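You operate a simulated robot arm through the tools that you are given. There is no shell and no other tool.

Carry out the task below with a simulated robot arm. There is one attempt and no reset: what you move stays moved.

TASK
Plug the rub tester in and run 10 rubs, then switch off.
Fine: rub switch off before the teal plug goes into the cream socket (230 volts); one whole run under the 1 kilo weight, cover shut.

Only the result counts: the job must be done as asked and must still hold three seconds after the hand-in. Knocking over, shifting, dropping, spilling or breaking anything else fails it. Lids that push on must go on centred and level and be pressed home; caps that screw on are set level and turned clockwise until they are tight.

THE ROBOT
A 6-joint arm with a three-finger gripper, fixed in place. Base frame: the origin is at the foot of the arm, x ahead of it, y to its left, z up. Units: m, degrees, N and s.
Its first joint turns from -166.0 to 166.0 degrees. Payload 4.89 kg.
Tool frame: the origin (TCP) lies between the finger pads and is the grasp point; the fingertips stand 0.03 m ahead of it; z points along the fingers, y is the line along which they close. The gripper opens to 0.164 m. The gripper's body begins 0.125 m behind the TCP.
Orientation is that of the tool frame in the base frame, as a unit quaternion [x, y, z, w]. With the fingers straight down and closing along the base's y, the tool's x points along the base's -x, its y along +y and its z along -z.

THE INTERFACE
- The arm moves only by the tool move_arm. Its argument "steps" is a list that holds one entry, the list of rows, each a list of 7 numbers: the opening, from 0 (shut) to 1 (fully open), then the shift along the tool's x, y, z in m, then the turn, a rotation vector about the tool's x, y, z in degrees. In form: [[[claw, dx, dy, dz, ax, ay, az], ...]]. A call has 1 to 20 rows; each row is the pose to reach, as a shift and turn from the pose commanded when the call began, along the tool's axes at that moment. A row lasts 0.2 s, in which the tool goes at most 0.05 m and 8.6 degrees; a call with a longer step from one row to the next is refused whole, and so is a gripper value outside its range. Where a pose cannot be reached the arm comes as near as it can. A force on the tool above 40 N (or 10 N above the force at the start of the call, whichever is more), or a blocked arm, ends the call early, and 0.2 s more pass. The fingers move at their own pace (about 0.108 m/s each) and stop on an object; they squeeze with about 29 N. The grip force told is the motor's: it shows also when the fingers shut on nothing. Time passes only in rows, and 0.2 s behind the last, so rows that repeat a pose let the fingers close. The reply holds the time, the measured pose of the TCP, the force on the tool along the base axes, the opening and the grip force, in the units named above and with some noise, with the torque about the TCP (base axes, N m) and any sound that the robot's microphone picked up.
- Cameras (640 x 400 px; columns grow to the right, rows downward): "scene" is fixed at [0.3992, -0.6497, 1.6597]; the picture's right is [0.92, -0.39, 0.00], its down [-0.13, -0.30, -0.94] and it looks along [0.37, 0.87, -0.33] (base axes); focal length 360 px, centre (320, 200). "wrist" rides on the gripper at [0.076, -0.002, -0.152] in the tool frame; the picture's right is [0.02, 1.00, 0.00], its down [-0.88, 0.02, -0.47] and it looks along [-0.47, 0.01, 0.88] (tool axes); focal length 247 px, centre (320, 200). There is no depth. A picture from a camera that has moved, and an enlarged one, comes with that camera's place and axes in the base frame and with its lens.
- snapshot(camera): a new picture of that camera. The clock stands still meanwhile.
- move_column(by): slides the trunk up (or, below 0, down) by that many m; the arm rides with it, the base frame stays. It gives what a move gives, with no picture.
- close_up(camera, box): a new picture of the part [left, top, right, bottom] of that camera's present view, enlarged. The clock stands still meanwhile.
- hand_in(): hands the job in; it is judged then, once.

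Places have to be worked out from the pictures, the camera data and where the tool is seen. Open the gripper and draw the arm clear of the work before you hand the job in, unless the task says otherwise.

The tools are called after ">>>" by a JSON object that holds its "name" and its "arguments". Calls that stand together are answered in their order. move_arm: Moves the arm, as the interface text tells. Its arguments: {"type":"object","properties":{"steps":{"type":"array","items":{"type":"array","items":{"type":"array","items":{"type":"number"}}}}},"required":["steps"]} The other tools are called the same way: move_column (by) slides the trunk up or down; snapshot (camera) takes a picture; close_up (camera, box) takes an enlarged picture of a part of a camera's view; hand_in () hands the job in.

At the start:

```text
t: 0.0
eef_pos: [0.5569, 0.295, 1.5151]
ee_rot: [0.0, 1.0, 0.0, 0.0]
wrist_force: [0.4, 0.2, 0.1]
ft_torque: [-0.02, -0.04, 0.04]
opening: 0.1639
finger_force: 0.1
trunk travel left (down, up): [-0.2, 0.19]
```

scene: 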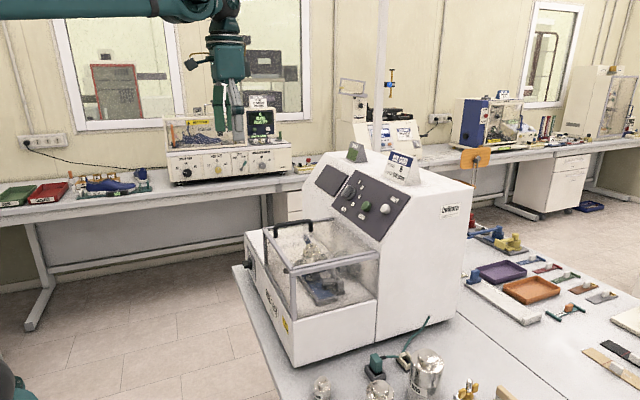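
wrist: 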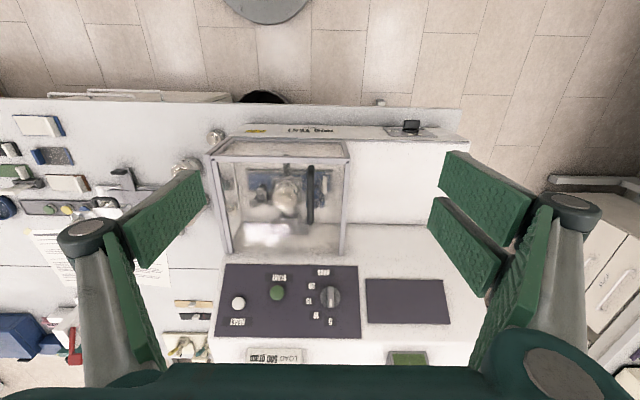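

I start by looking closely at the machine and the bench around it.

>>> {"name": "close_up", "arguments": {"camera": "scene", "box": [230, 140, 480, 296]}}

>>> {"name": "close_up", "arguments": {"camera": "scene", "box": [300, 300, 500, 400]}}

>>> {"name": "close_up", "arguments": {"camera": "wrist", "box": [190, 100, 470, 275]}}

>>> {"name": "close_up", "arguments": {"camera": "wrist", "box": [190, 240, 470, 400]}}

>>> {"name": "close_up", "arguments": {"camera": "wrist", "box": [0, 90, 240, 240]}}

```text
2.56 times, centred on (355, 218) of scene
camera zoom: at [0.3992, -0.6497, 1.6597], right [0.92, -0.39, 0.0], down [-0.13, -0.3, -0.94], along [0.37, 0.87, -0.33], focal length 922 px, centre (230, 154)
```

zoom: 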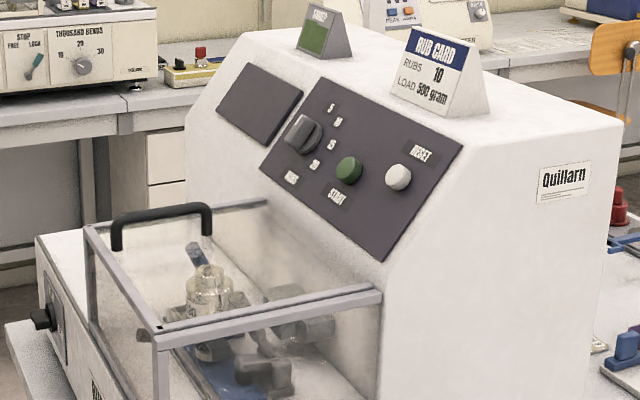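

```text
3.20 times, centred on (400, 350) of scene
camera zoom: at [0.3992, -0.6497, 1.6597], right [0.92, -0.39, 0.0], down [-0.13, -0.3, -0.94], along [0.37, 0.87, -0.33], focal length 1153 px, centre (64, -280)
```

zoom: 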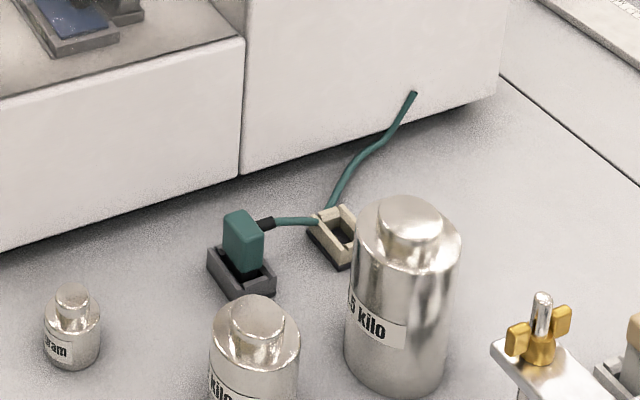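

```text
2.29 times, centred on (330, 188) of wrist
camera zoom: at [0.4813, 0.2936, 1.6699], right [-0.02, 1.0, 0.0], down [0.88, 0.02, 0.47], along [0.47, 0.01, -0.88], focal length 564 px, centre (297, 229)
```

zoom: 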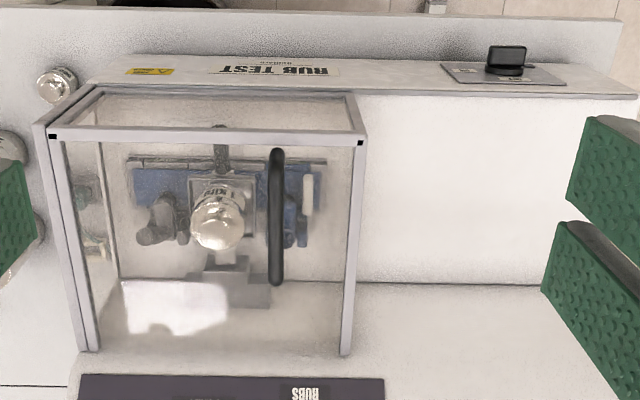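

```text
2.29 times, centred on (330, 320) of wrist
camera zoom: at [0.4813, 0.2936, 1.6699], right [-0.02, 1.0, 0.0], down [0.88, 0.02, 0.47], along [0.47, 0.01, -0.88], focal length 564 px, centre (297, -74)
```

zoom: 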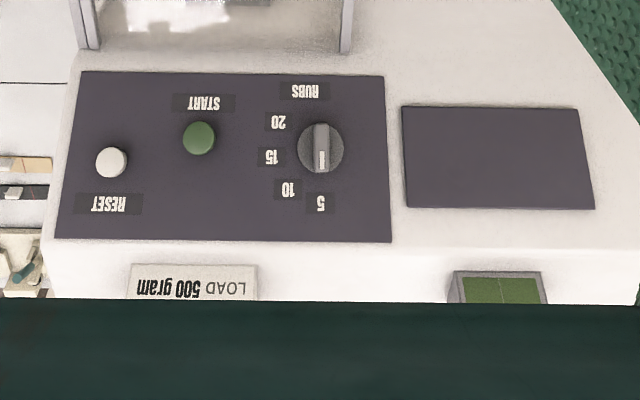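

```text
2.67 times, centred on (120, 165) of wrist
camera zoom: at [0.4813, 0.2936, 1.6699], right [-0.02, 1.0, 0.0], down [0.88, 0.02, 0.47], along [0.47, 0.01, -0.88], focal length 659 px, centre (853, 293)
```

zoom: 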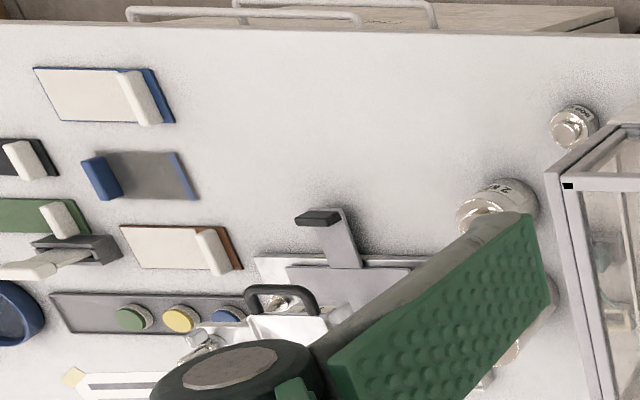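

The cover's near front corner works out to about (0.64, 0.09, 1.21), and the bench is near z 0.89. I move the hand sideways, staying high, to look straight at the weights, sockets and plug.

>>> {"name": "move_arm", "arguments": {"steps": [[[1, 0.0, -0.05, 0, 0, 0, 0], [1, 0.0, -0.1, 0, 0, 0, 0], [1, 0.01, -0.145, 0, 0, 0, 0], [1, 0.02, -0.19, 0, 0, 0, 0], [1, 0.03, -0.235, 0, 0, 0, 0], [1, 0.04, -0.28, 0, 0, 0, 0], [1, 0.05, -0.325, 0, 0, 0, 0], [1, 0.06, -0.37, 0, 0, 0, 0]]]}}

>>> {"name": "snapshot", "arguments": {"camera": "wrist"}}

```text
t: 1.8
eef_pos: [0.4962, -0.0736, 1.5187]
ee_rot: [0.0, 1.0, 0.0, 0.0]
wrist_force: [0.3, 0.0, -0.2]
ft_torque: [-0.08, 0.1, -0.02]
opening: 0.164
finger_force: 0.1
trunk travel left (down, up): [-0.2, 0.19]
```

```text
taken
camera wrist: at [0.4218, -0.075, 1.6708], right [-0.02, 1.0, 0.0], down [0.88, 0.02, 0.47], along [0.47, 0.01, -0.88], focal length 247 px, centre (320, 200)
```

wrist: 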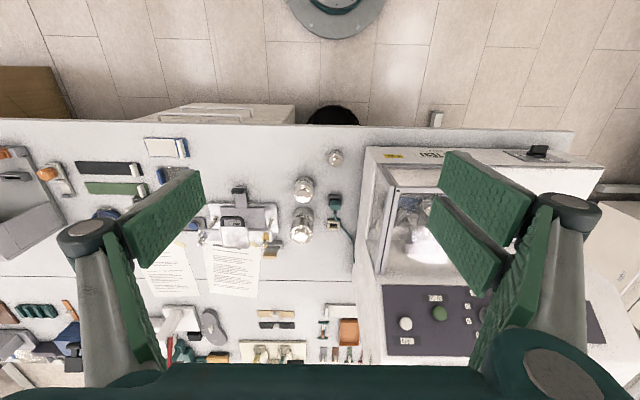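

The weights and sockets now lie between the fingers in view. I zoom in on them and on the papers beside them.

>>> {"name": "close_up", "arguments": {"camera": "wrist", "box": [270, 140, 370, 203]}}

>>> {"name": "close_up", "arguments": {"camera": "wrist", "box": [280, 180, 370, 250]}}

>>> {"name": "close_up", "arguments": {"camera": "wrist", "box": [130, 170, 290, 310]}}

>>> {"name": "close_up", "arguments": {"camera": "wrist", "box": [500, 125, 600, 190]}}

>>> {"name": "close_up", "arguments": {"camera": "scene", "box": [230, 220, 330, 340]}}

>>> {"name": "close_up", "arguments": {"camera": "scene", "box": [310, 340, 450, 428]}}

```text
6.35 times, centred on (320, 172) of wrist
camera zoom: at [0.4218, -0.075, 1.6708], right [-0.02, 1.0, 0.0], down [0.88, 0.02, 0.47], along [0.47, 0.01, -0.88], focal length 1568 px, centre (320, 381)
```

zoom: 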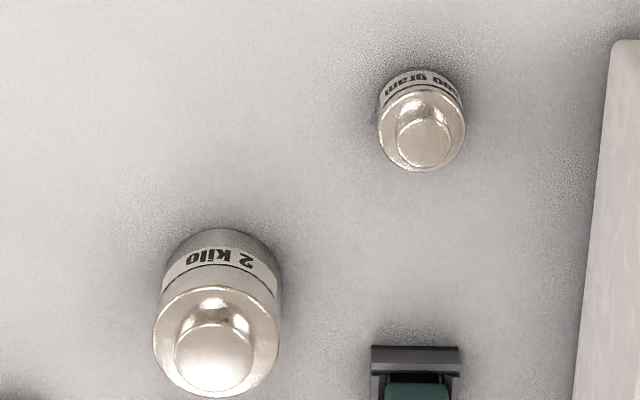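

```text
5.71 times, centred on (325, 215) of wrist
camera zoom: at [0.4218, -0.075, 1.6708], right [-0.02, 1.0, 0.0], down [0.88, 0.02, 0.47], along [0.47, 0.01, -0.88], focal length 1411 px, centre (291, 114)
```

zoom: 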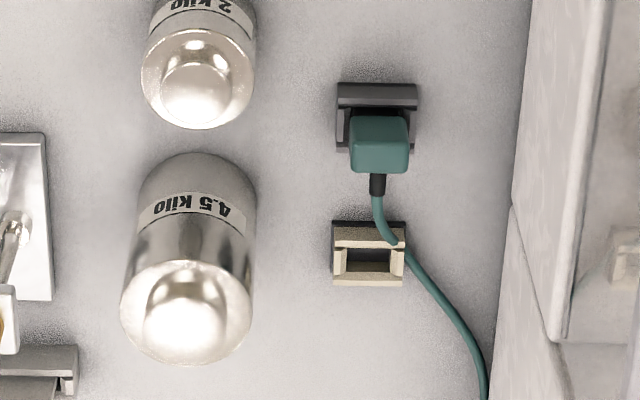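

```text
2.86 times, centred on (210, 240) of wrist
camera zoom: at [0.4218, -0.075, 1.6708], right [-0.02, 1.0, 0.0], down [0.88, 0.02, 0.47], along [0.47, 0.01, -0.88], focal length 706 px, centre (634, 86)
```

zoom: 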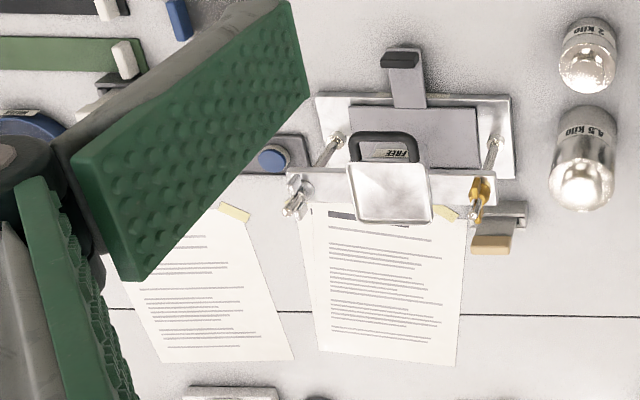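

```text
6.15 times, centred on (550, 158) of wrist
camera zoom: at [0.4218, -0.075, 1.6708], right [-0.02, 1.0, 0.0], down [0.88, 0.02, 0.47], along [0.47, 0.01, -0.88], focal length 1520 px, centre (-1095, 462)
```

zoom: 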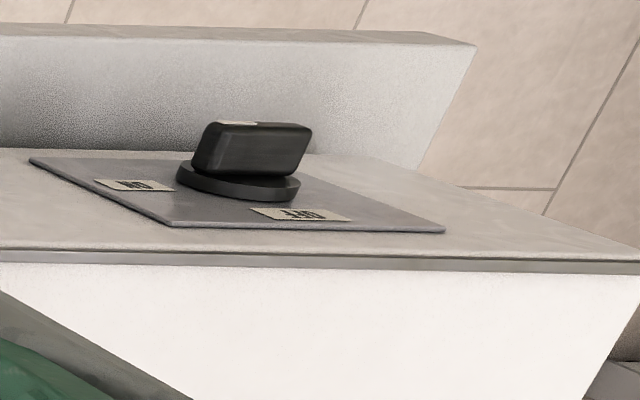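

```text
3.33 times, centred on (280, 280) of scene
camera zoom: at [0.3992, -0.6497, 1.6597], right [0.92, -0.39, 0.0], down [-0.13, -0.3, -0.94], along [0.37, 0.87, -0.33], focal length 1201 px, centre (453, -67)
```

zoom: 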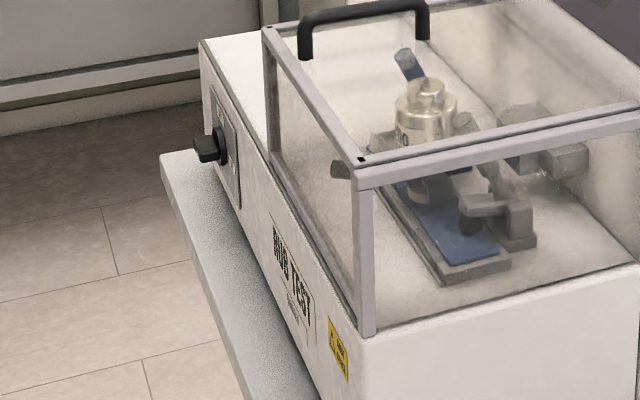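

```text
refused: 428 is not a number from 0 to 400
```

Bench weights read "?00 gram", "2 kilo" and "4.5 kilo"; the one inside may be the 1 kilo. I zoom on the machine's weight, the switch and the selector.

>>> {"name": "close_up", "arguments": {"camera": "scene", "box": [285, 225, 335, 256]}}

>>> {"name": "close_up", "arguments": {"camera": "scene", "box": [240, 240, 280, 265]}}

>>> {"name": "close_up", "arguments": {"camera": "wrist", "box": [380, 160, 470, 280]}}

>>> {"name": "close_up", "arguments": {"camera": "scene", "box": [330, 175, 420, 231]}}

>>> {"name": "close_up", "arguments": {"camera": "scene", "box": [360, 330, 460, 392]}}

```text
12.80 times, centred on (310, 240) of scene
camera zoom: at [0.3992, -0.6497, 1.6597], right [0.92, -0.39, 0.0], down [-0.13, -0.3, -0.94], along [0.37, 0.87, -0.33], focal length 4611 px, centre (448, -318)
```

zoom: 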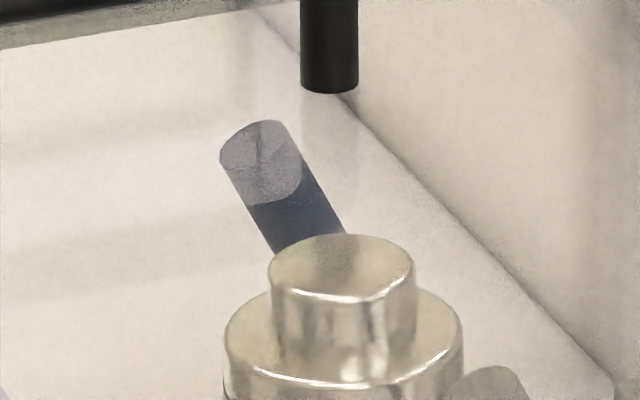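

```text
16.00 times, centred on (260, 252) of scene
camera zoom: at [0.3992, -0.6497, 1.6597], right [0.92, -0.39, 0.0], down [-0.13, -0.3, -0.94], along [0.37, 0.87, -0.33], focal length 5764 px, centre (1280, -640)
```

zoom: 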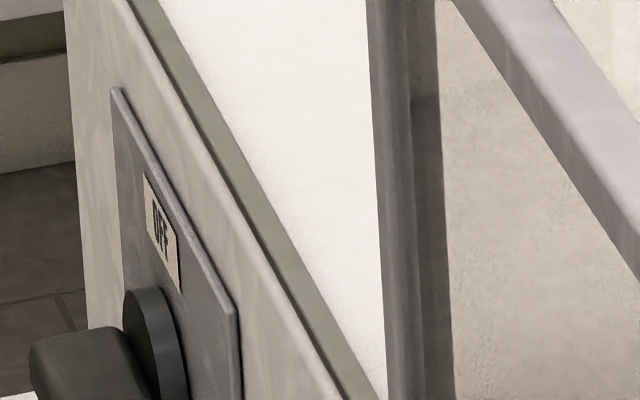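

```text
3.33 times, centred on (425, 220) of wrist
camera zoom: at [0.4218, -0.075, 1.6708], right [-0.02, 1.0, 0.0], down [0.88, 0.02, 0.47], along [0.47, 0.01, -0.88], focal length 823 px, centre (-30, 133)
```

zoom: 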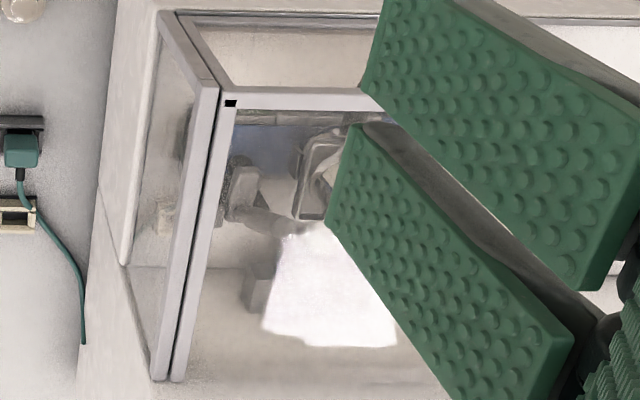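

```text
7.11 times, centred on (375, 203) of scene
camera zoom: at [0.3992, -0.6497, 1.6597], right [0.92, -0.39, 0.0], down [-0.13, -0.3, -0.94], along [0.37, 0.87, -0.33], focal length 2562 px, centre (-71, 179)
```

zoom: 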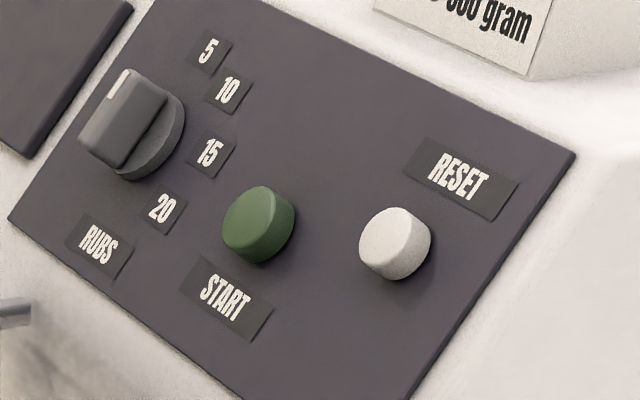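

```text
6.40 times, centred on (410, 361) of scene
camera zoom: at [0.3992, -0.6497, 1.6597], right [0.92, -0.39, 0.0], down [-0.13, -0.3, -0.94], along [0.37, 0.87, -0.33], focal length 2306 px, centre (-256, -830)
```

zoom: 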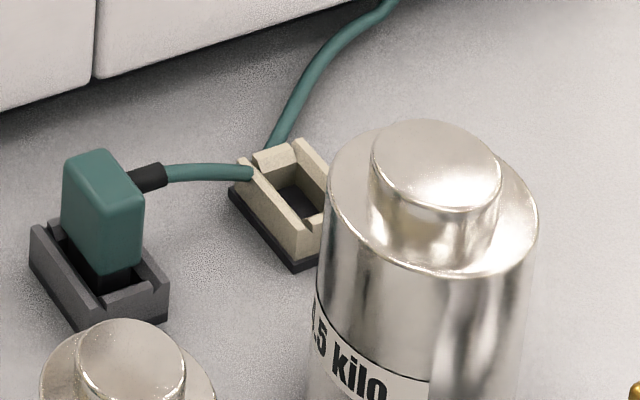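

The selector's pointer sits at 5 and needs to go to 10. The switch plate is on the front face near (0.61, 0.53, 1.01), so I swing round in front of the machine, tilting the hand 45° forward to see it.

>>> {"name": "move_arm", "arguments": {"steps": [[[1, 0.002, 0.038, 0.026, 0, 0, 0], [1, 0.004, 0.076, 0.052, 0, 0, 0], [1, 0.007, 0.114, 0.078, 0, 0, 0], [1, 0.009, 0.152, 0.104, 0, -5, 0], [1, 0.011, 0.19, 0.13, 0, -10, 0], [1, 0.013, 0.228, 0.156, 0, -15, 0], [1, 0.015, 0.266, 0.182, 0, -20, 0], [1, 0.018, 0.304, 0.208, 0, -25, 0], [1, 0.02, 0.342, 0.234, 0, -30, 0], [1, 0.022, 0.38, 0.26, 0, -35, 0], [1, 0.025, 0.418, 0.286, 0, -40, 0], [1, 0.028, 0.456, 0.312, 0, -45, 0], [1, 0.03, 0.494, 0.338, 0, -45, 0], [1, 0.033, 0.532, 0.364, 0, -45, 0], [1, 0.036, 0.57, 0.39, 0, -45, 0], [1, 0.036, 0.608, 0.416, 0, -45, 0]]]}}

>>> {"name": "snapshot", "arguments": {"camera": "wrist"}}

>>> {"name": "snapshot", "arguments": {"camera": "scene"}}

```text
t: 5.2
eef_pos: [0.4605, 0.5316, 1.1032]
ee_rot: [0.002, 0.924, 0.0, 0.382]
wrist_force: [0.5, -0.8, 0.1]
ft_torque: [-0.01, 0.0, 0.01]
opening: 0.164
finger_force: 0.2
trunk travel left (down, up): [-0.2, 0.19]
```

```text
taken
camera wrist: at [0.2994, 0.5303, 1.1572], right [-0.01, 1.0, -0.02], down [0.29, 0.02, 0.96], along [0.96, 0.01, -0.29], focal length 247 px, centre (320, 200)
```

wrist: 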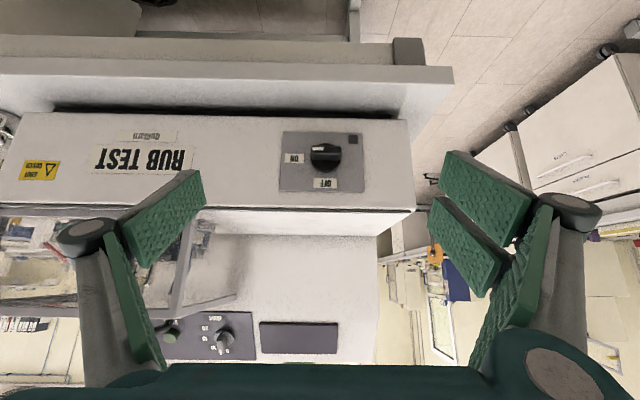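

```text
taken
```

scene: 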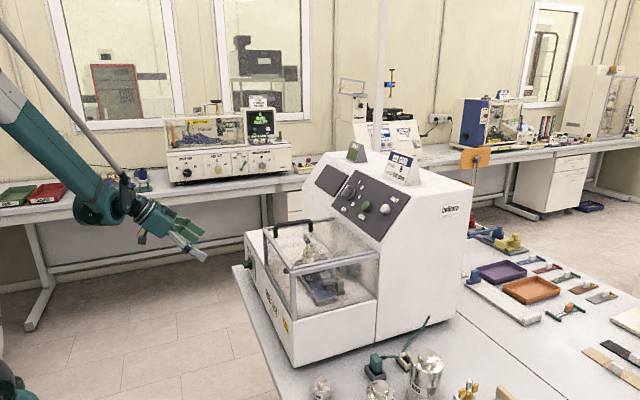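

Now the front face is in view, upside down in the picture. I zoom on the switch plate and on the selector.

>>> {"name": "close_up", "arguments": {"camera": "wrist", "box": [270, 120, 380, 200]}}

>>> {"name": "close_up", "arguments": {"camera": "wrist", "box": [160, 290, 360, 370]}}

>>> {"name": "close_up", "arguments": {"camera": "wrist", "box": [0, 100, 210, 260]}}

```text
5.00 times, centred on (325, 160) of wrist
camera zoom: at [0.2994, 0.5303, 1.1572], right [-0.01, 1.0, -0.02], down [0.29, 0.02, 0.96], along [0.96, 0.01, -0.29], focal length 1235 px, centre (295, 400)
```

zoom: 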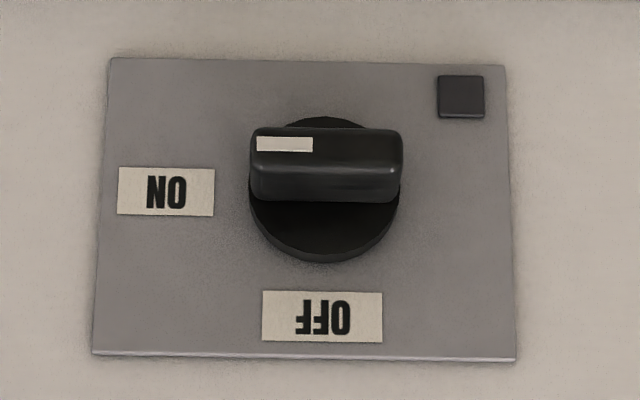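

```text
3.20 times, centred on (260, 330) of wrist
camera zoom: at [0.2994, 0.5303, 1.1572], right [-0.01, 1.0, -0.02], down [0.29, 0.02, 0.96], along [0.96, 0.01, -0.29], focal length 790 px, centre (512, -216)
```

zoom: 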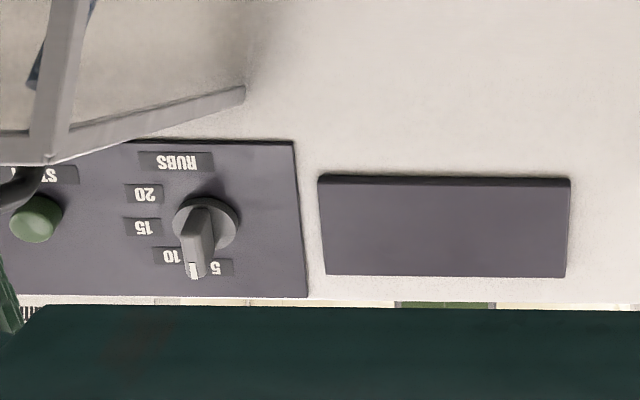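

```text
2.50 times, centred on (105, 180) of wrist
camera zoom: at [0.2994, 0.5303, 1.1572], right [-0.01, 1.0, -0.02], down [0.29, 0.02, 0.96], along [0.96, 0.01, -0.29], focal length 617 px, centre (858, 250)
```

zoom: 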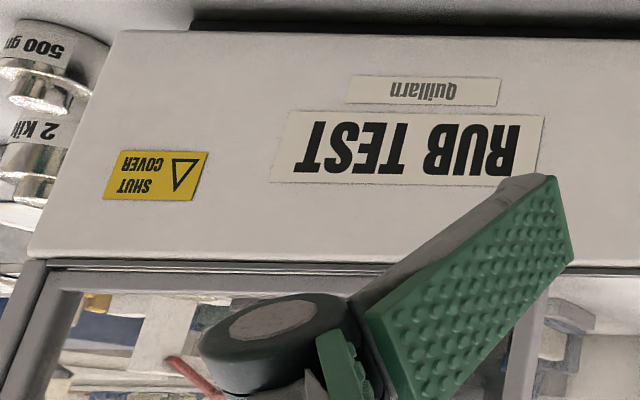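

The switch reads ON (mark toward ON on the right, OFF at the top), so it must be turned a quarter anticlockwise first. The knob axis is near y 0.540, z 0.998, with the plate at x ≈ 0.629 and the bar front at x ≈ 0.597. I level the tool to point along +x in front of it, gripper half open.

>>> {"name": "move_arm", "arguments": {"steps": [[[0.5, 0.014, 0.001, 0.011, 0, -7.5, 0], [0.5, 0.028, 0.003, 0.022, 0, -15, 0], [0.5, 0.042, 0.004, 0.033, 0, -22.5, 0], [0.5, 0.056, 0.006, 0.044, 0, -30, 0], [0.5, 0.07, 0.007, 0.055, 0, -37.5, 0], [0.5, 0.0817, 0.0084, 0.0668, 0, -45, 0], [0.5, 0.0817, 0.0084, 0.0668, 0, -45, 0]]]}}

```text
t: 6.8
eef_pos: [0.4652, 0.5997, 1.0664]
ee_rot: [0.0, 0.707, 0.0, 0.707]
wrist_force: [-0.1, 0.3, -1.2]
ft_torque: [-0.01, -0.08, -0.08]
opening: 0.0818
finger_force: 0.0
out of reach, approached as far as the arm can: row 5, 6, 7
trunk travel left (down, up): [-0.2, 0.19]
```

The arm says that pose is just out of reach. I look at the arm's shape to decide whether lowering the trunk helps.

>>> {"name": "snapshot", "arguments": {"camera": "scene"}}

>>> {"name": "snapshot", "arguments": {"camera": "wrist"}}

```text
taken
```

scene: 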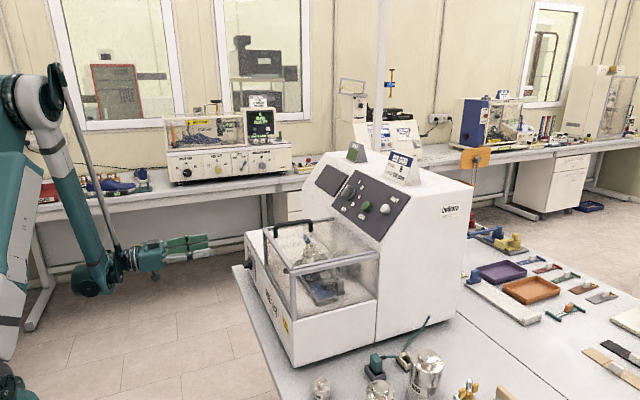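

```text
taken
camera wrist: at [0.3135, 0.5993, 0.9901], right [0.0, 1.0, -0.02], down [-0.47, 0.02, 0.88], along [0.88, 0.01, 0.47], focal length 247 px, centre (320, 200)
```

wrist: 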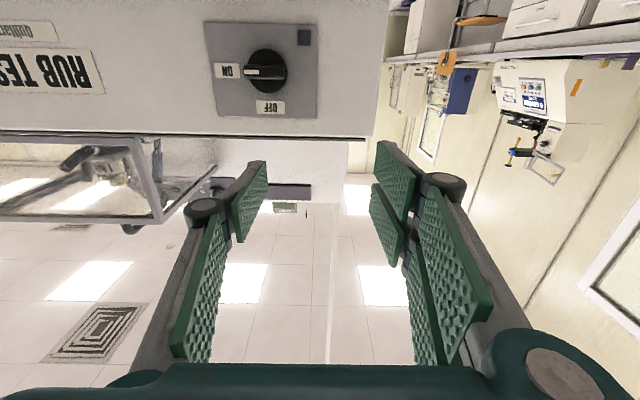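

The elbow is folded too tightly; farther forward should be reachable. I advance 0.07 m along +x (tips stay short of the knob) and see where the arm lands.

>>> {"name": "move_arm", "arguments": {"steps": [[[0.5, 0, 0, 0.035, 0, 0, 0], [0.5, 0, 0, 0.07, 0, 0, 0], [0.5, 0, 0, 0.07, 0, 0, 0]]]}}

```text
t: 7.6
eef_pos: [0.5347, 0.5987, 1.065]
ee_rot: [0.0, 0.707, 0.0, 0.707]
wrist_force: [-0.2, -0.6, 0.3]
ft_torque: [0.03, 0.01, -0.04]
opening: 0.082
finger_force: 0.0
trunk travel left (down, up): [-0.2, 0.19]
```

The commanded pose follows the reached one. Now I shift down and sideways to line up with the knob axis at y 0.540, z 0.998.

>>> {"name": "move_arm", "arguments": {"steps": [[[0.5, 0.022, -0.02, -0.002, 0, 0, 0], [0.5, 0.045, -0.04, -0.004, 0, 0, 0], [0.5, 0.067, -0.0587, -0.005, 0, 0, 0], [0.5, 0.067, -0.0587, -0.005, 0, 0, 0]]]}}

>>> {"name": "snapshot", "arguments": {"camera": "wrist"}}

```text
t: 8.6
eef_pos: [0.5359, 0.5912, 1.0562]
ee_rot: [0.001, 0.707, -0.001, 0.707]
wrist_force: [-0.6, -0.2, -0.3]
ft_torque: [0.0, 0.0, -0.02]
opening: 0.0819
finger_force: 0.2
out of reach, approached as far as the arm can: row 1, 2, 3, 4
trunk travel left (down, up): [-0.2, 0.19]
```

```text
taken
camera wrist: at [0.3842, 0.5905, 0.9797], right [0.0, 1.0, -0.02], down [-0.47, 0.02, 0.88], along [0.88, 0.01, 0.47], focal length 247 px, centre (320, 200)
```

wrist: 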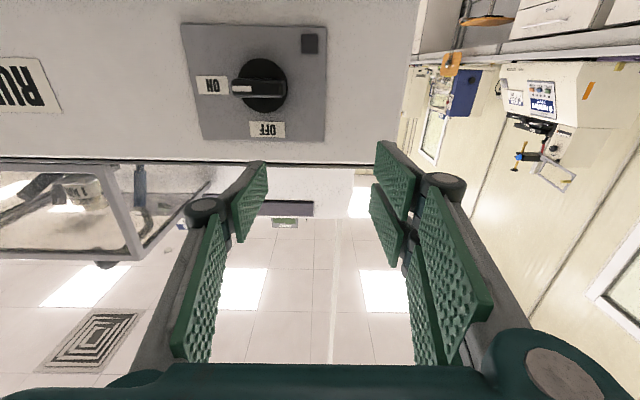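

Downward-inward motion is what is blocked here, so I'll raise the hand and then lower the trunk, which leaves the forearm flatter at the same working height.

>>> {"name": "move_arm", "arguments": {"steps": [[[0.5, -0.045, 0, -0.012, 0, 0, 0], [0.5, -0.09, 0, -0.024, 0, 0, 0], [0.5, -0.135, 0, -0.036, 0, 0, 0], [0.5, -0.16, 0, -0.036, 0, 0, 0]]]}}

>>> {"name": "move_column", "arguments": {"by": -0.2}}

```text
t: 9.8
eef_pos: [0.5193, 0.6164, 1.2009]
ee_rot: [0.006, 0.707, -0.006, 0.707]
wrist_force: [-0.7, 1.0, 0.0]
ft_torque: [0.01, -0.08, -0.1]
opening: 0.0819
finger_force: 0.0
trunk travel left (down, up): [-0.2, 0.19]
stopped in row 4: the arm was blocked; the commanded pose is now the measured one
```

```text
t: 12.0
eef_pos: [0.517, 0.6172, 1.0014]
ee_rot: [0.005, 0.707, -0.005, 0.707]
wrist_force: [-0.4, 0.7, 0.0]
ft_torque: [0.0, 0.0, -0.01]
opening: 0.0819
finger_force: 0.1
trunk travel left (down, up): [0.0, 0.39]
```

Now the hand is at working height with a flatter arm. I try moving sideways to the knob axis.

>>> {"name": "move_arm", "arguments": {"steps": [[[0.5, 0.001, -0.035, 0.007, 0, 0, 0], [0.5, 0.003, -0.077, 0.013, 0, 0, 0], [0.5, 0.003, -0.077, 0.013, 0, 0, 0]]]}}

>>> {"name": "snapshot", "arguments": {"camera": "scene"}}

```text
t: 12.8
eef_pos: [0.5363, 0.5443, 0.9926]
ee_rot: [0.009, 0.707, -0.009, 0.707]
wrist_force: [-0.2, 0.4, 1.0]
ft_torque: [-0.01, -0.06, -0.08]
opening: 0.0819
finger_force: 0.1
trunk travel left (down, up): [0.0, 0.39]
```

```text
taken
```

scene: 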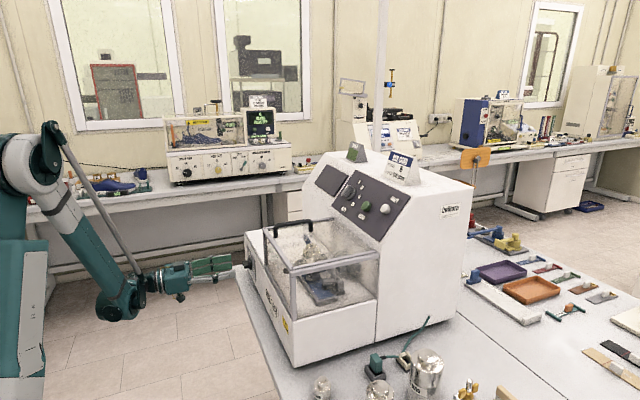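

The arm reached it. I take a wrist picture to refine the knob's axis before rolling the hand a quarter turn.

>>> {"name": "snapshot", "arguments": {"camera": "wrist"}}

>>> {"name": "close_up", "arguments": {"camera": "wrist", "box": [240, 20, 400, 120]}}

```text
taken
camera wrist: at [0.3849, 0.5463, 0.9173], right [0.02, 1.0, -0.02], down [-0.47, 0.03, 0.88], along [0.88, -0.01, 0.47], focal length 247 px, centre (320, 200)
```

wrist: 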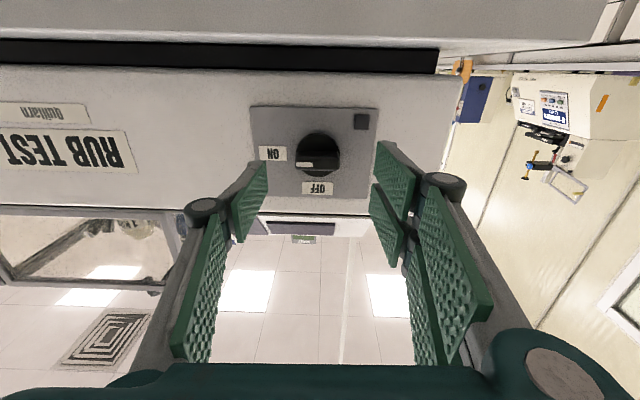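

```text
4.00 times, centred on (320, 70) of wrist
camera zoom: at [0.3849, 0.5463, 0.9173], right [0.02, 1.0, -0.02], down [-0.47, 0.03, 0.88], along [0.88, -0.01, 0.47], focal length 988 px, centre (320, 720)
```

zoom: 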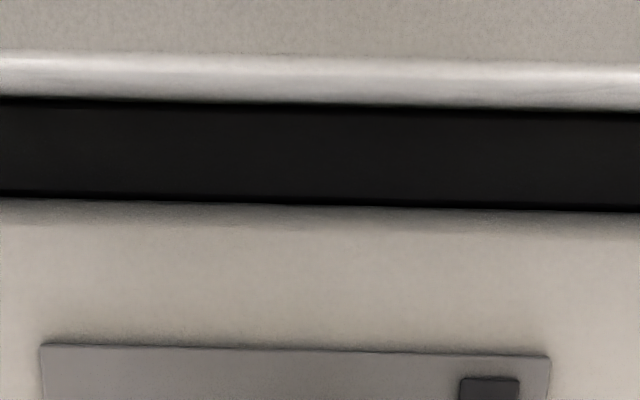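

>>> {"name": "close_up", "arguments": {"camera": "wrist", "box": [240, 95, 400, 210]}}

```text
3.48 times, centred on (320, 152) of wrist
camera zoom: at [0.3849, 0.5463, 0.9173], right [0.02, 1.0, -0.02], down [-0.47, 0.03, 0.88], along [0.88, -0.01, 0.47], focal length 859 px, centre (320, 365)
```

zoom: 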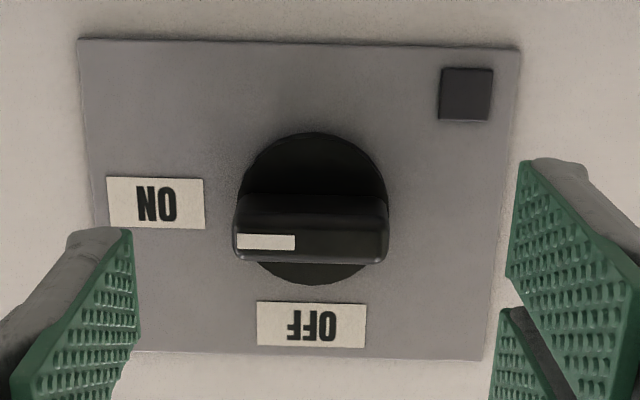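

Two views put the knob axis at y ≈ 0.541, z ≈ 0.9945 and the bar's front face at x ≈ 0.598. I roll the hand +90° about its own axis (removing a 1.5° skew) so the fingers straddle the horizontal bar from above and below.

>>> {"name": "move_arm", "arguments": {"steps": [[[0.5, 0, 0, 0, -0.1, 0.1, 8.2], [0.5, 0, 0, 0, -0.2, 0.2, 16.4], [0.5, 0, 0, 0, -0.3, 0.3, 24.6], [0.5, 0, 0, 0, -0.42, 0.42, 32.8], [0.5, 0, 0, 0, -0.52, 0.52, 41], [0.5, 0, 0, 0, -0.63, 0.63, 49.2], [0.5, 0, 0, 0, -0.73, 0.73, 57.4], [0.5, 0, 0, 0, -0.84, 0.84, 65.6], [0.5, 0, 0, 0, -0.94, 0.94, 73.8], [0.5, 0, 0, 0, -1.05, 1.05, 82], [0.5, 0, 0, 0, -1.15, 1.15, 90], [0.5, 0, 0, 0, -1.15, 1.15, 90]]]}}

>>> {"name": "snapshot", "arguments": {"camera": "wrist"}}

```text
t: 15.4
eef_pos: [0.5402, 0.5406, 0.9945]
ee_rot: [0.474, 0.536, 0.463, 0.523]
wrist_force: [0.1, 1.0, 0.5]
ft_torque: [0.02, 0.02, -0.02]
opening: 0.082
finger_force: 0.0
out of reach, approached as far as the arm can: row 11, 12
trunk travel left (down, up): [0.0, 0.39]
```

```text
taken
camera wrist: at [0.3891, 0.6164, 0.9867], right [0.02, 0.14, 0.99], down [-0.47, -0.87, 0.14], along [0.88, -0.47, 0.05], focal length 247 px, centre (320, 200)
```

wrist: 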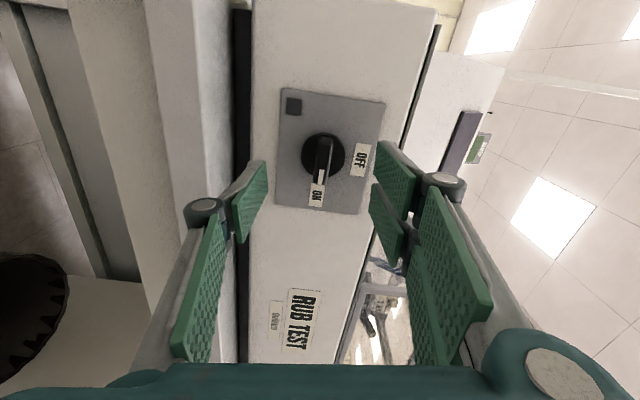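

The hand rolled to about 83° (a wrist limit), which still straddles the bar well. I advance so the fingertips overlap the bar by about 20 mm, then close on it.

>>> {"name": "move_arm", "arguments": {"steps": [[[0.5, 0, 0.0005, 0.024, -0.7, 0, 0], [0.5, 0, 0.001, 0.047, -1.4, 0, 0], [0.5, 0, 0.001, 0.047, -1.4, 0, 0], [0.25, 0, 0.001, 0.047, -1.4, 0, 0], [0.1, 0, 0.001, 0.047, -1.4, 0, 0], [0, 0, 0.001, 0.047, -1.4, 0, 0], [0, 0, 0.001, 0.047, -1.4, 0, 0], [0, 0, 0.001, 0.047, -1.4, 0, 0]]]}}

>>> {"name": "snapshot", "arguments": {"camera": "wrist"}}

```text
t: 16.7
eef_pos: [0.5754, 0.5373, 0.9952]
ee_rot: [0.465, 0.536, 0.468, 0.526]
wrist_force: [8.3, 0.9, -25.5]
ft_torque: [-0.02, 0.65, 0.0]
opening: 0.0138
finger_force: 29.0
trunk travel left (down, up): [0.0, 0.39]
stopped in row 6: the force on the tool passed its limit at 55 N (the readings are from after the stop); the commanded pose is now the measured one
```

```text
taken
camera wrist: at [0.4238, 0.6114, 0.9861], right [0.01, 0.15, 0.99], down [-0.46, -0.88, 0.14], along [0.89, -0.46, 0.06], focal length 247 px, centre (320, 200)
```

wrist: 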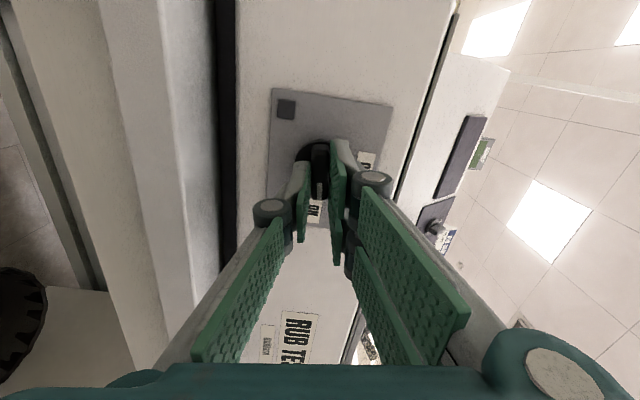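

The fingers hold the bar (opening 13.8 mm) but with about 25 N vertical load. I hold one step to see whether that relaxes.

>>> {"name": "move_arm", "arguments": {"steps": [[[0, 0, 0, 0, 0, 0, 0], [0, 0, 0, 0, 0, 0, 0]]]}}

```text
t: 17.4
eef_pos: [0.5767, 0.5368, 0.9952]
ee_rot: [0.466, 0.537, 0.468, 0.525]
wrist_force: [12.0, 3.1, -19.5]
ft_torque: [-0.06, 0.5, -0.03]
opening: 0.0141
finger_force: 45.6
trunk travel left (down, up): [0.0, 0.39]
stopped in row 2: the force on the tool passed its limit at 41 N (the readings are from after the stop); the commanded pose is now the measured one
```

The load says the bar's centre sits slightly below the gripper's centre. I shift about 3 mm down to relax it.

>>> {"name": "move_arm", "arguments": {"steps": [[[0, 0, -0.0015, 0.001, 0, 0, 0], [0, 0, -0.003, 0.002, 0, 0, 0]]]}}

```text
t: 18.0
eef_pos: [0.5755, 0.5371, 0.9947]
ee_rot: [0.464, 0.536, 0.469, 0.527]
wrist_force: [0.9, 16.6, 17.3]
ft_torque: [0.04, -0.65, -0.67]
opening: 0.0138
finger_force: 45.2
trunk travel left (down, up): [0.0, 0.39]
```

Balanced near half that shift. Now I turn anticlockwise (negative about the tool axis) about the knob's axis, the first 40°.

>>> {"name": "move_arm", "arguments": {"steps": [[[0, 0, 0.0015, 0, 0, 0, 0], [0, 0, 0.002, 0, 0, 0, -8], [0, 0.0002, 0.0025, 0, 0, 0, -16], [0, 0.0003, 0.003, 0, 0, 0, -24], [0, 0.0006, 0.0035, 0, 0, 0, -32], [0, 0.0009, 0.004, 0, 0, 0, -40]]]}}

>>> {"name": "snapshot", "arguments": {"camera": "wrist"}}

```text
t: 19.3
eef_pos: [0.5772, 0.5372, 0.9981]
ee_rot: [0.303, 0.642, 0.31, 0.632]
wrist_force: [-11.2, 4.4, -6.6]
ft_torque: [0.03, 0.71, 0.88]
opening: 0.0138
finger_force: 45.2
trunk travel left (down, up): [0.0, 0.39]
stopped in row 6: the force on the tool passed its limit at 41 N (the readings are from after the stop); the commanded pose is now the measured one
```

```text
taken
camera wrist: at [0.4237, 0.5947, 0.9498], right [0.0, 0.64, 0.77], down [-0.46, -0.68, 0.57], along [0.89, -0.35, 0.29], focal length 247 px, centre (320, 200)
```

wrist: 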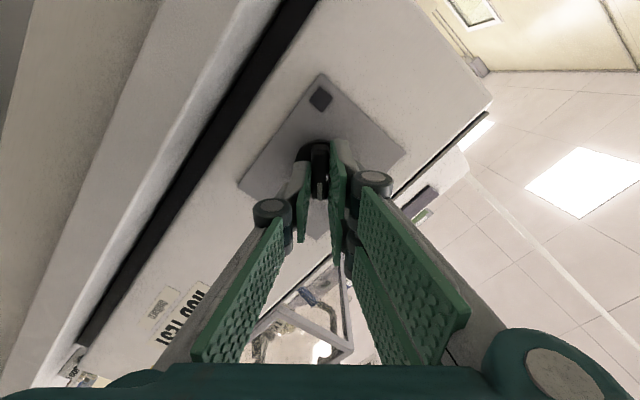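

The knob is turning with the hand; about 51° remain. I continue the turn.

>>> {"name": "move_arm", "arguments": {"steps": [[[0, 0, 0, 0, 0, 0, -7], [0, 0, 0, 0, 0, 0, -14], [0, 0, 0, 0, 0, 0, -21], [0, 0, 0, 0, 0, 0, -28], [0, 0, 0, 0, 0, 0, -35], [0, 0, 0, 0, 0, 0, -42], [0, 0, 0, 0, 0, 0, -49], [0, 0, 0, 0, 0, 0, -54]]]}}

>>> {"name": "snapshot", "arguments": {"camera": "wrist"}}

```text
t: 20.9
eef_pos: [0.5766, 0.5385, 0.9984]
ee_rot: [0.013, 0.71, 0.024, 0.704]
wrist_force: [-9.9, 9.4, 3.8]
ft_torque: [0.02, -0.13, 0.12]
opening: 0.0138
finger_force: 45.3
trunk travel left (down, up): [0.0, 0.39]
stopped in row 8: the force on the tool passed its limit at 42 N (the readings are from after the stop); the commanded pose is now the measured one
```

```text
taken
camera wrist: at [0.4245, 0.5397, 0.9228], right [-0.02, 1.0, 0.03], down [-0.47, -0.03, 0.88], along [0.88, 0.0, 0.47], focal length 247 px, centre (320, 200)
```

wrist: 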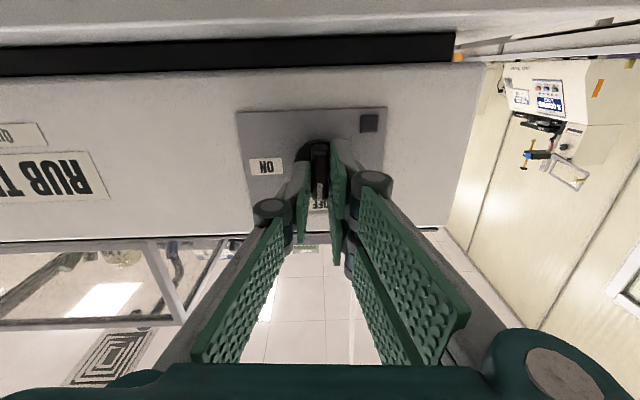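

The bar now stands nearly upright toward OFF. I add a few degrees, then open the fingers and back straight off to check.

>>> {"name": "move_arm", "arguments": {"steps": [[[0, 0, 0, 0, 0, 0, -4], [0, 0, 0, 0, 0, 0, -5]]]}}

>>> {"name": "move_arm", "arguments": {"steps": [[[0.3, 0, 0, 0, 0, 0, 0], [0.4, 0, 0, 0, 0, 0, 0], [0.4, 0, 0, -0.03, 0, 0, 0], [0.4, 0, 0, -0.06, 0, 0, 0]]]}}

>>> {"name": "snapshot", "arguments": {"camera": "wrist"}}

>>> {"name": "close_up", "arguments": {"camera": "wrist", "box": [240, 90, 400, 210]}}

```text
t: 21.5
eef_pos: [0.5767, 0.5396, 0.997]
ee_rot: [-0.018, 0.71, -0.008, 0.704]
wrist_force: [-8.9, 15.8, 3.3]
ft_torque: [1.86, 0.18, 0.43]
opening: 0.0148
finger_force: 45.3
trunk travel left (down, up): [0.0, 0.39]
```

```text
t: 22.5
eef_pos: [0.537, 0.5393, 0.9907]
ee_rot: [-0.006, 0.71, -0.019, 0.704]
wrist_force: [-0.4, -0.4, 0.1]
ft_torque: [0.0, 0.08, 0.06]
opening: 0.0658
finger_force: 0.0
trunk travel left (down, up): [0.0, 0.39]
```

```text
taken
camera wrist: at [0.3862, 0.5379, 0.9163], right [0.02, 1.0, -0.06], down [-0.47, 0.06, 0.88], along [0.89, 0.01, 0.47], focal length 247 px, centre (320, 200)
```

wrist: 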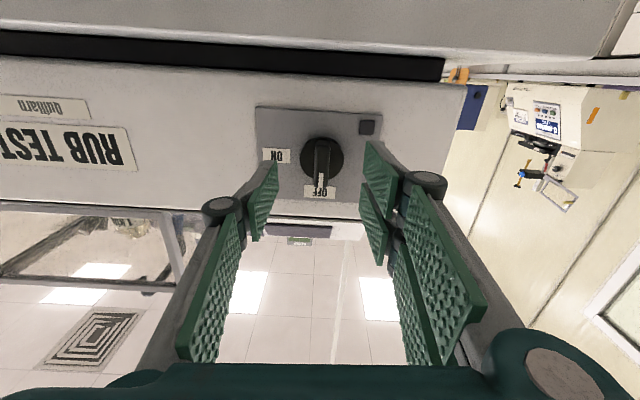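

```text
3.33 times, centred on (320, 150) of wrist
camera zoom: at [0.3862, 0.5379, 0.9163], right [0.02, 1.0, -0.06], down [-0.47, 0.06, 0.88], along [0.89, 0.01, 0.47], focal length 823 px, centre (320, 367)
```

zoom: 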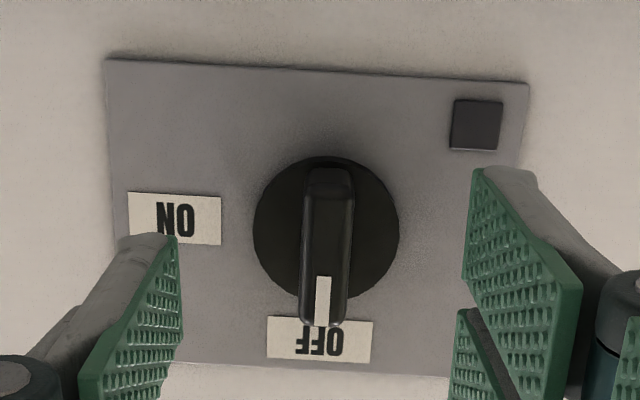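

The switch is at OFF. Next is the plug: I raise the trunk back, then bring the hand up and over toward the sockets, tilting it back to pointing down.

>>> {"name": "move_column", "arguments": {"by": 0.2}}

>>> {"name": "move_arm", "arguments": {"steps": [[[0.5, -0.026, -0.014, -0.014, 0, 7.5, 0], [0.5, -0.053, -0.03, -0.03, 0, 15, 0], [0.5, -0.08, -0.045, -0.044, 0, 22.5, 0], [0.5, -0.107, -0.06, -0.058, 0, 30, 0], [0.5, -0.134, -0.075, -0.072, 0, 37.5, 0], [0.5, -0.16, -0.09, -0.087, 0, 45, 0]]]}}

```text
t: 24.7
eef_pos: [0.5323, 0.5393, 1.1921]
ee_rot: [-0.009, 0.71, -0.015, 0.704]
wrist_force: [0.6, 0.1, -0.2]
ft_torque: [0.01, -0.01, 0.03]
opening: 0.0657
finger_force: 0.0
trunk travel left (down, up): [-0.2, 0.19]
```

```text
t: 25.2
eef_pos: [0.5667, 0.6259, 1.1947]
ee_rot: [0.0, 0.776, -0.023, 0.631]
wrist_force: [-0.4, -0.3, -0.2]
ft_torque: [0.03, 0.07, 0.12]
opening: 0.082
finger_force: 0.0
trunk travel left (down, up): [-0.2, 0.19]
stopped in row 2: the arm was blocked; the commanded pose is now the measured one
```

The arm stalled near a joint limit and drifted a little, still in free space. I tilt back in smaller moves, tilt only.

>>> {"name": "move_arm", "arguments": {"steps": [[[0.5, 0, 0, 0, 0, 6, 0], [0.5, 0, 0, 0, 0, 12, 0], [0.5, 0, 0, 0, 0, 18, 0], [0.5, 0, 0, 0, 0, 24, 0], [0.5, 0, 0, 0, 0, 30, 0]]]}}

>>> {"name": "snapshot", "arguments": {"camera": "scene"}}

```text
t: 26.4
eef_pos: [0.5582, 0.6283, 1.197]
ee_rot: [0.002, 0.913, -0.02, 0.407]
wrist_force: [1.0, 0.5, 0.1]
ft_torque: [-0.09, 0.05, -0.12]
opening: 0.0819
finger_force: 0.1
trunk travel left (down, up): [-0.2, 0.19]
```

```text
taken
```

scene: 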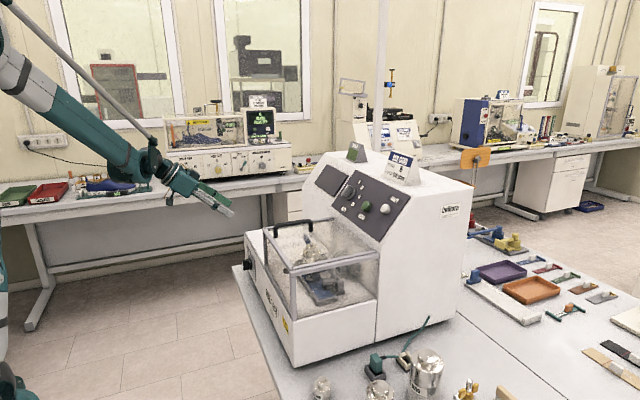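

The tilt is recovering fine. I rise and swing back toward the near side of the bench, ending with the fingers pointing down.

>>> {"name": "move_arm", "arguments": {"steps": [[[0.4, -0.0186, -0.0328, -0.0246, 0, 4.8, 0], [0.4, -0.0372, -0.0656, -0.0492, 0, 9.6, 0], [0.4, -0.0558, -0.0984, -0.0738, 0, 14.4, 0], [0.4, -0.0744, -0.1312, -0.0984, 0, 19.2, 0], [0.4, -0.093, -0.164, -0.123, 0, 24, 0], [0.4, -0.1116, -0.1968, -0.1476, 0, 28.8, 0], [0.4, -0.1302, -0.2296, -0.1722, 0, 33.6, 0], [0.4, -0.1488, -0.2624, -0.1968, 0, 38.4, 0], [0.4, -0.1674, -0.2952, -0.2214, 0, 43.2, 0], [0.4, -0.186, -0.328, -0.246, 0, 48, 0], [0.4, -0.186, -0.328, -0.246, 0, 48, 0]]]}}

```text
t: 28.8
eef_pos: [0.4927, 0.308, 1.5103]
ee_rot: [0.01, 1.0, -0.018, 0.001]
wrist_force: [-0.8, -1.3, 0.2]
ft_torque: [0.07, 0.04, -0.03]
opening: 0.0654
finger_force: 0.1
trunk travel left (down, up): [-0.2, 0.19]
```

I correct the small leftover tilt and move over to look down at the sockets and weights.

>>> {"name": "move_arm", "arguments": {"steps": [[[0.4, -0.015, -0.039, 0.019, -0.23, 0, -0.13], [0.4, -0.03, -0.078, 0.038, -0.46, 0, -0.26], [0.4, -0.045, -0.117, 0.057, -0.69, 0, -0.39], [0.4, -0.06, -0.156, 0.077, -0.92, 0, -0.51], [0.4, -0.074, -0.194, 0.096, -1.14, 0, -0.64], [0.4, -0.089, -0.233, 0.115, -1.37, 0, -0.77], [0.4, -0.104, -0.272, 0.134, -1.6, 0, -0.9], [0.4, -0.119, -0.311, 0.154, -1.83, 0, -1.02], [0.4, -0.134, -0.35, 0.173, -2.06, 0, -1.15], [0.4, -0.134, -0.35, 0.173, -2.06, 0, -1.15]]]}}

>>> {"name": "snapshot", "arguments": {"camera": "wrist"}}

>>> {"name": "close_up", "arguments": {"camera": "wrist", "box": [270, 110, 400, 230]}}

```text
t: 31.0
eef_pos: [0.6223, -0.0508, 1.3518]
ee_rot: [0.0, 1.0, 0.0, 0.002]
wrist_force: [0.5, -0.8, -0.2]
ft_torque: [0.1, 0.11, 0.03]
opening: 0.0655
finger_force: 0.1
trunk travel left (down, up): [-0.2, 0.19]
```

```text
taken
camera wrist: at [0.5463, -0.0524, 1.5045], right [-0.02, 1.0, 0.0], down [0.88, 0.02, 0.48], along [0.48, 0.01, -0.88], focal length 247 px, centre (320, 200)
```

wrist: 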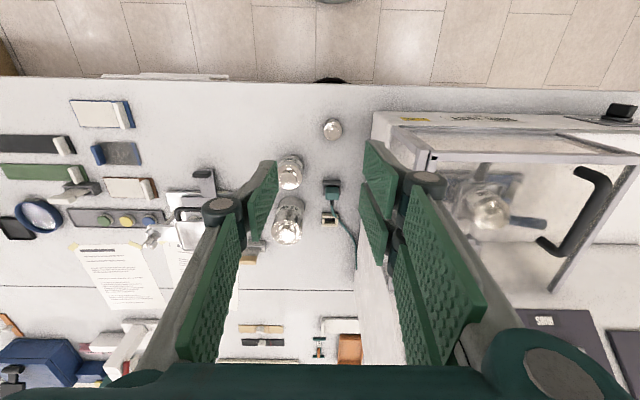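

```text
3.33 times, centred on (335, 170) of wrist
camera zoom: at [0.5463, -0.0524, 1.5045], right [-0.02, 1.0, 0.0], down [0.88, 0.02, 0.48], along [0.48, 0.01, -0.88], focal length 823 px, centre (270, 300)
```

zoom: 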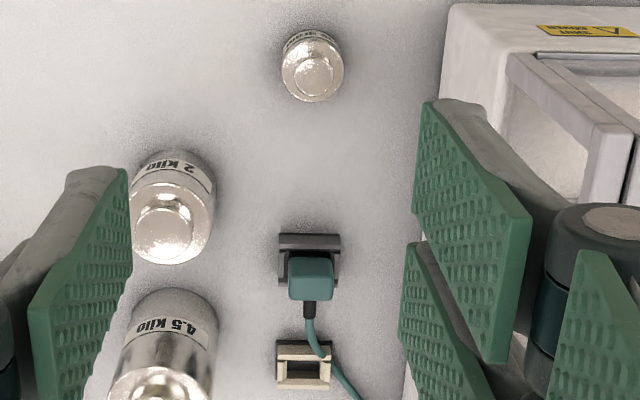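

I zoom further on the plug and sockets, and on the weight under the cover.

>>> {"name": "close_up", "arguments": {"camera": "wrist", "box": [310, 170, 360, 235]}}

>>> {"name": "close_up", "arguments": {"camera": "wrist", "box": [430, 150, 580, 250]}}

>>> {"name": "close_up", "arguments": {"camera": "scene", "box": [365, 340, 425, 378]}}

```text
6.15 times, centred on (335, 202) of wrist
camera zoom: at [0.5463, -0.0524, 1.5045], right [-0.02, 1.0, 0.0], down [0.88, 0.02, 0.48], along [0.48, 0.01, -0.88], focal length 1520 px, centre (228, 185)
```

zoom: 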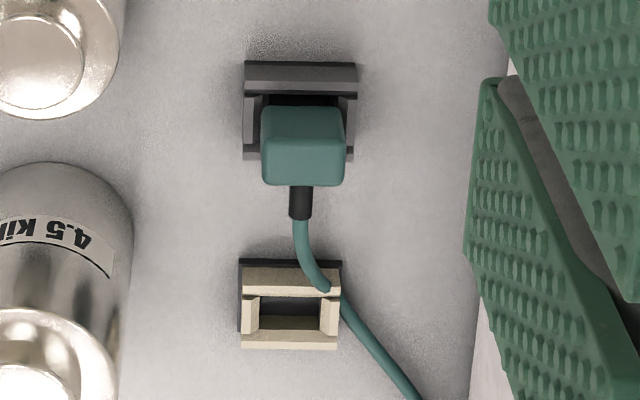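

```text
4.00 times, centred on (505, 200) of wrist
camera zoom: at [0.5463, -0.0524, 1.5045], right [-0.02, 1.0, 0.0], down [0.88, 0.02, 0.48], along [0.48, 0.01, -0.88], focal length 988 px, centre (-420, 200)
```

zoom: 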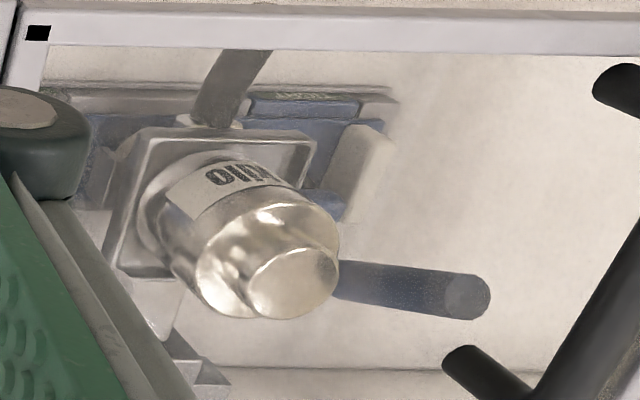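

```text
10.53 times, centred on (395, 359) of scene
camera zoom: at [0.3992, -0.6497, 1.6597], right [0.92, -0.39, 0.0], down [-0.13, -0.3, -0.94], along [0.37, 0.87, -0.33], focal length 3792 px, centre (-470, -1474)
```

zoom: 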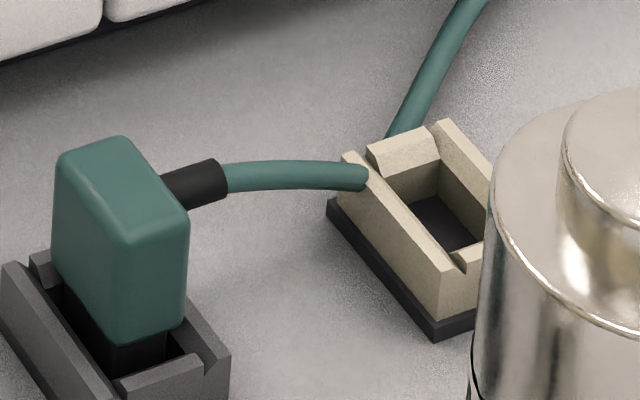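

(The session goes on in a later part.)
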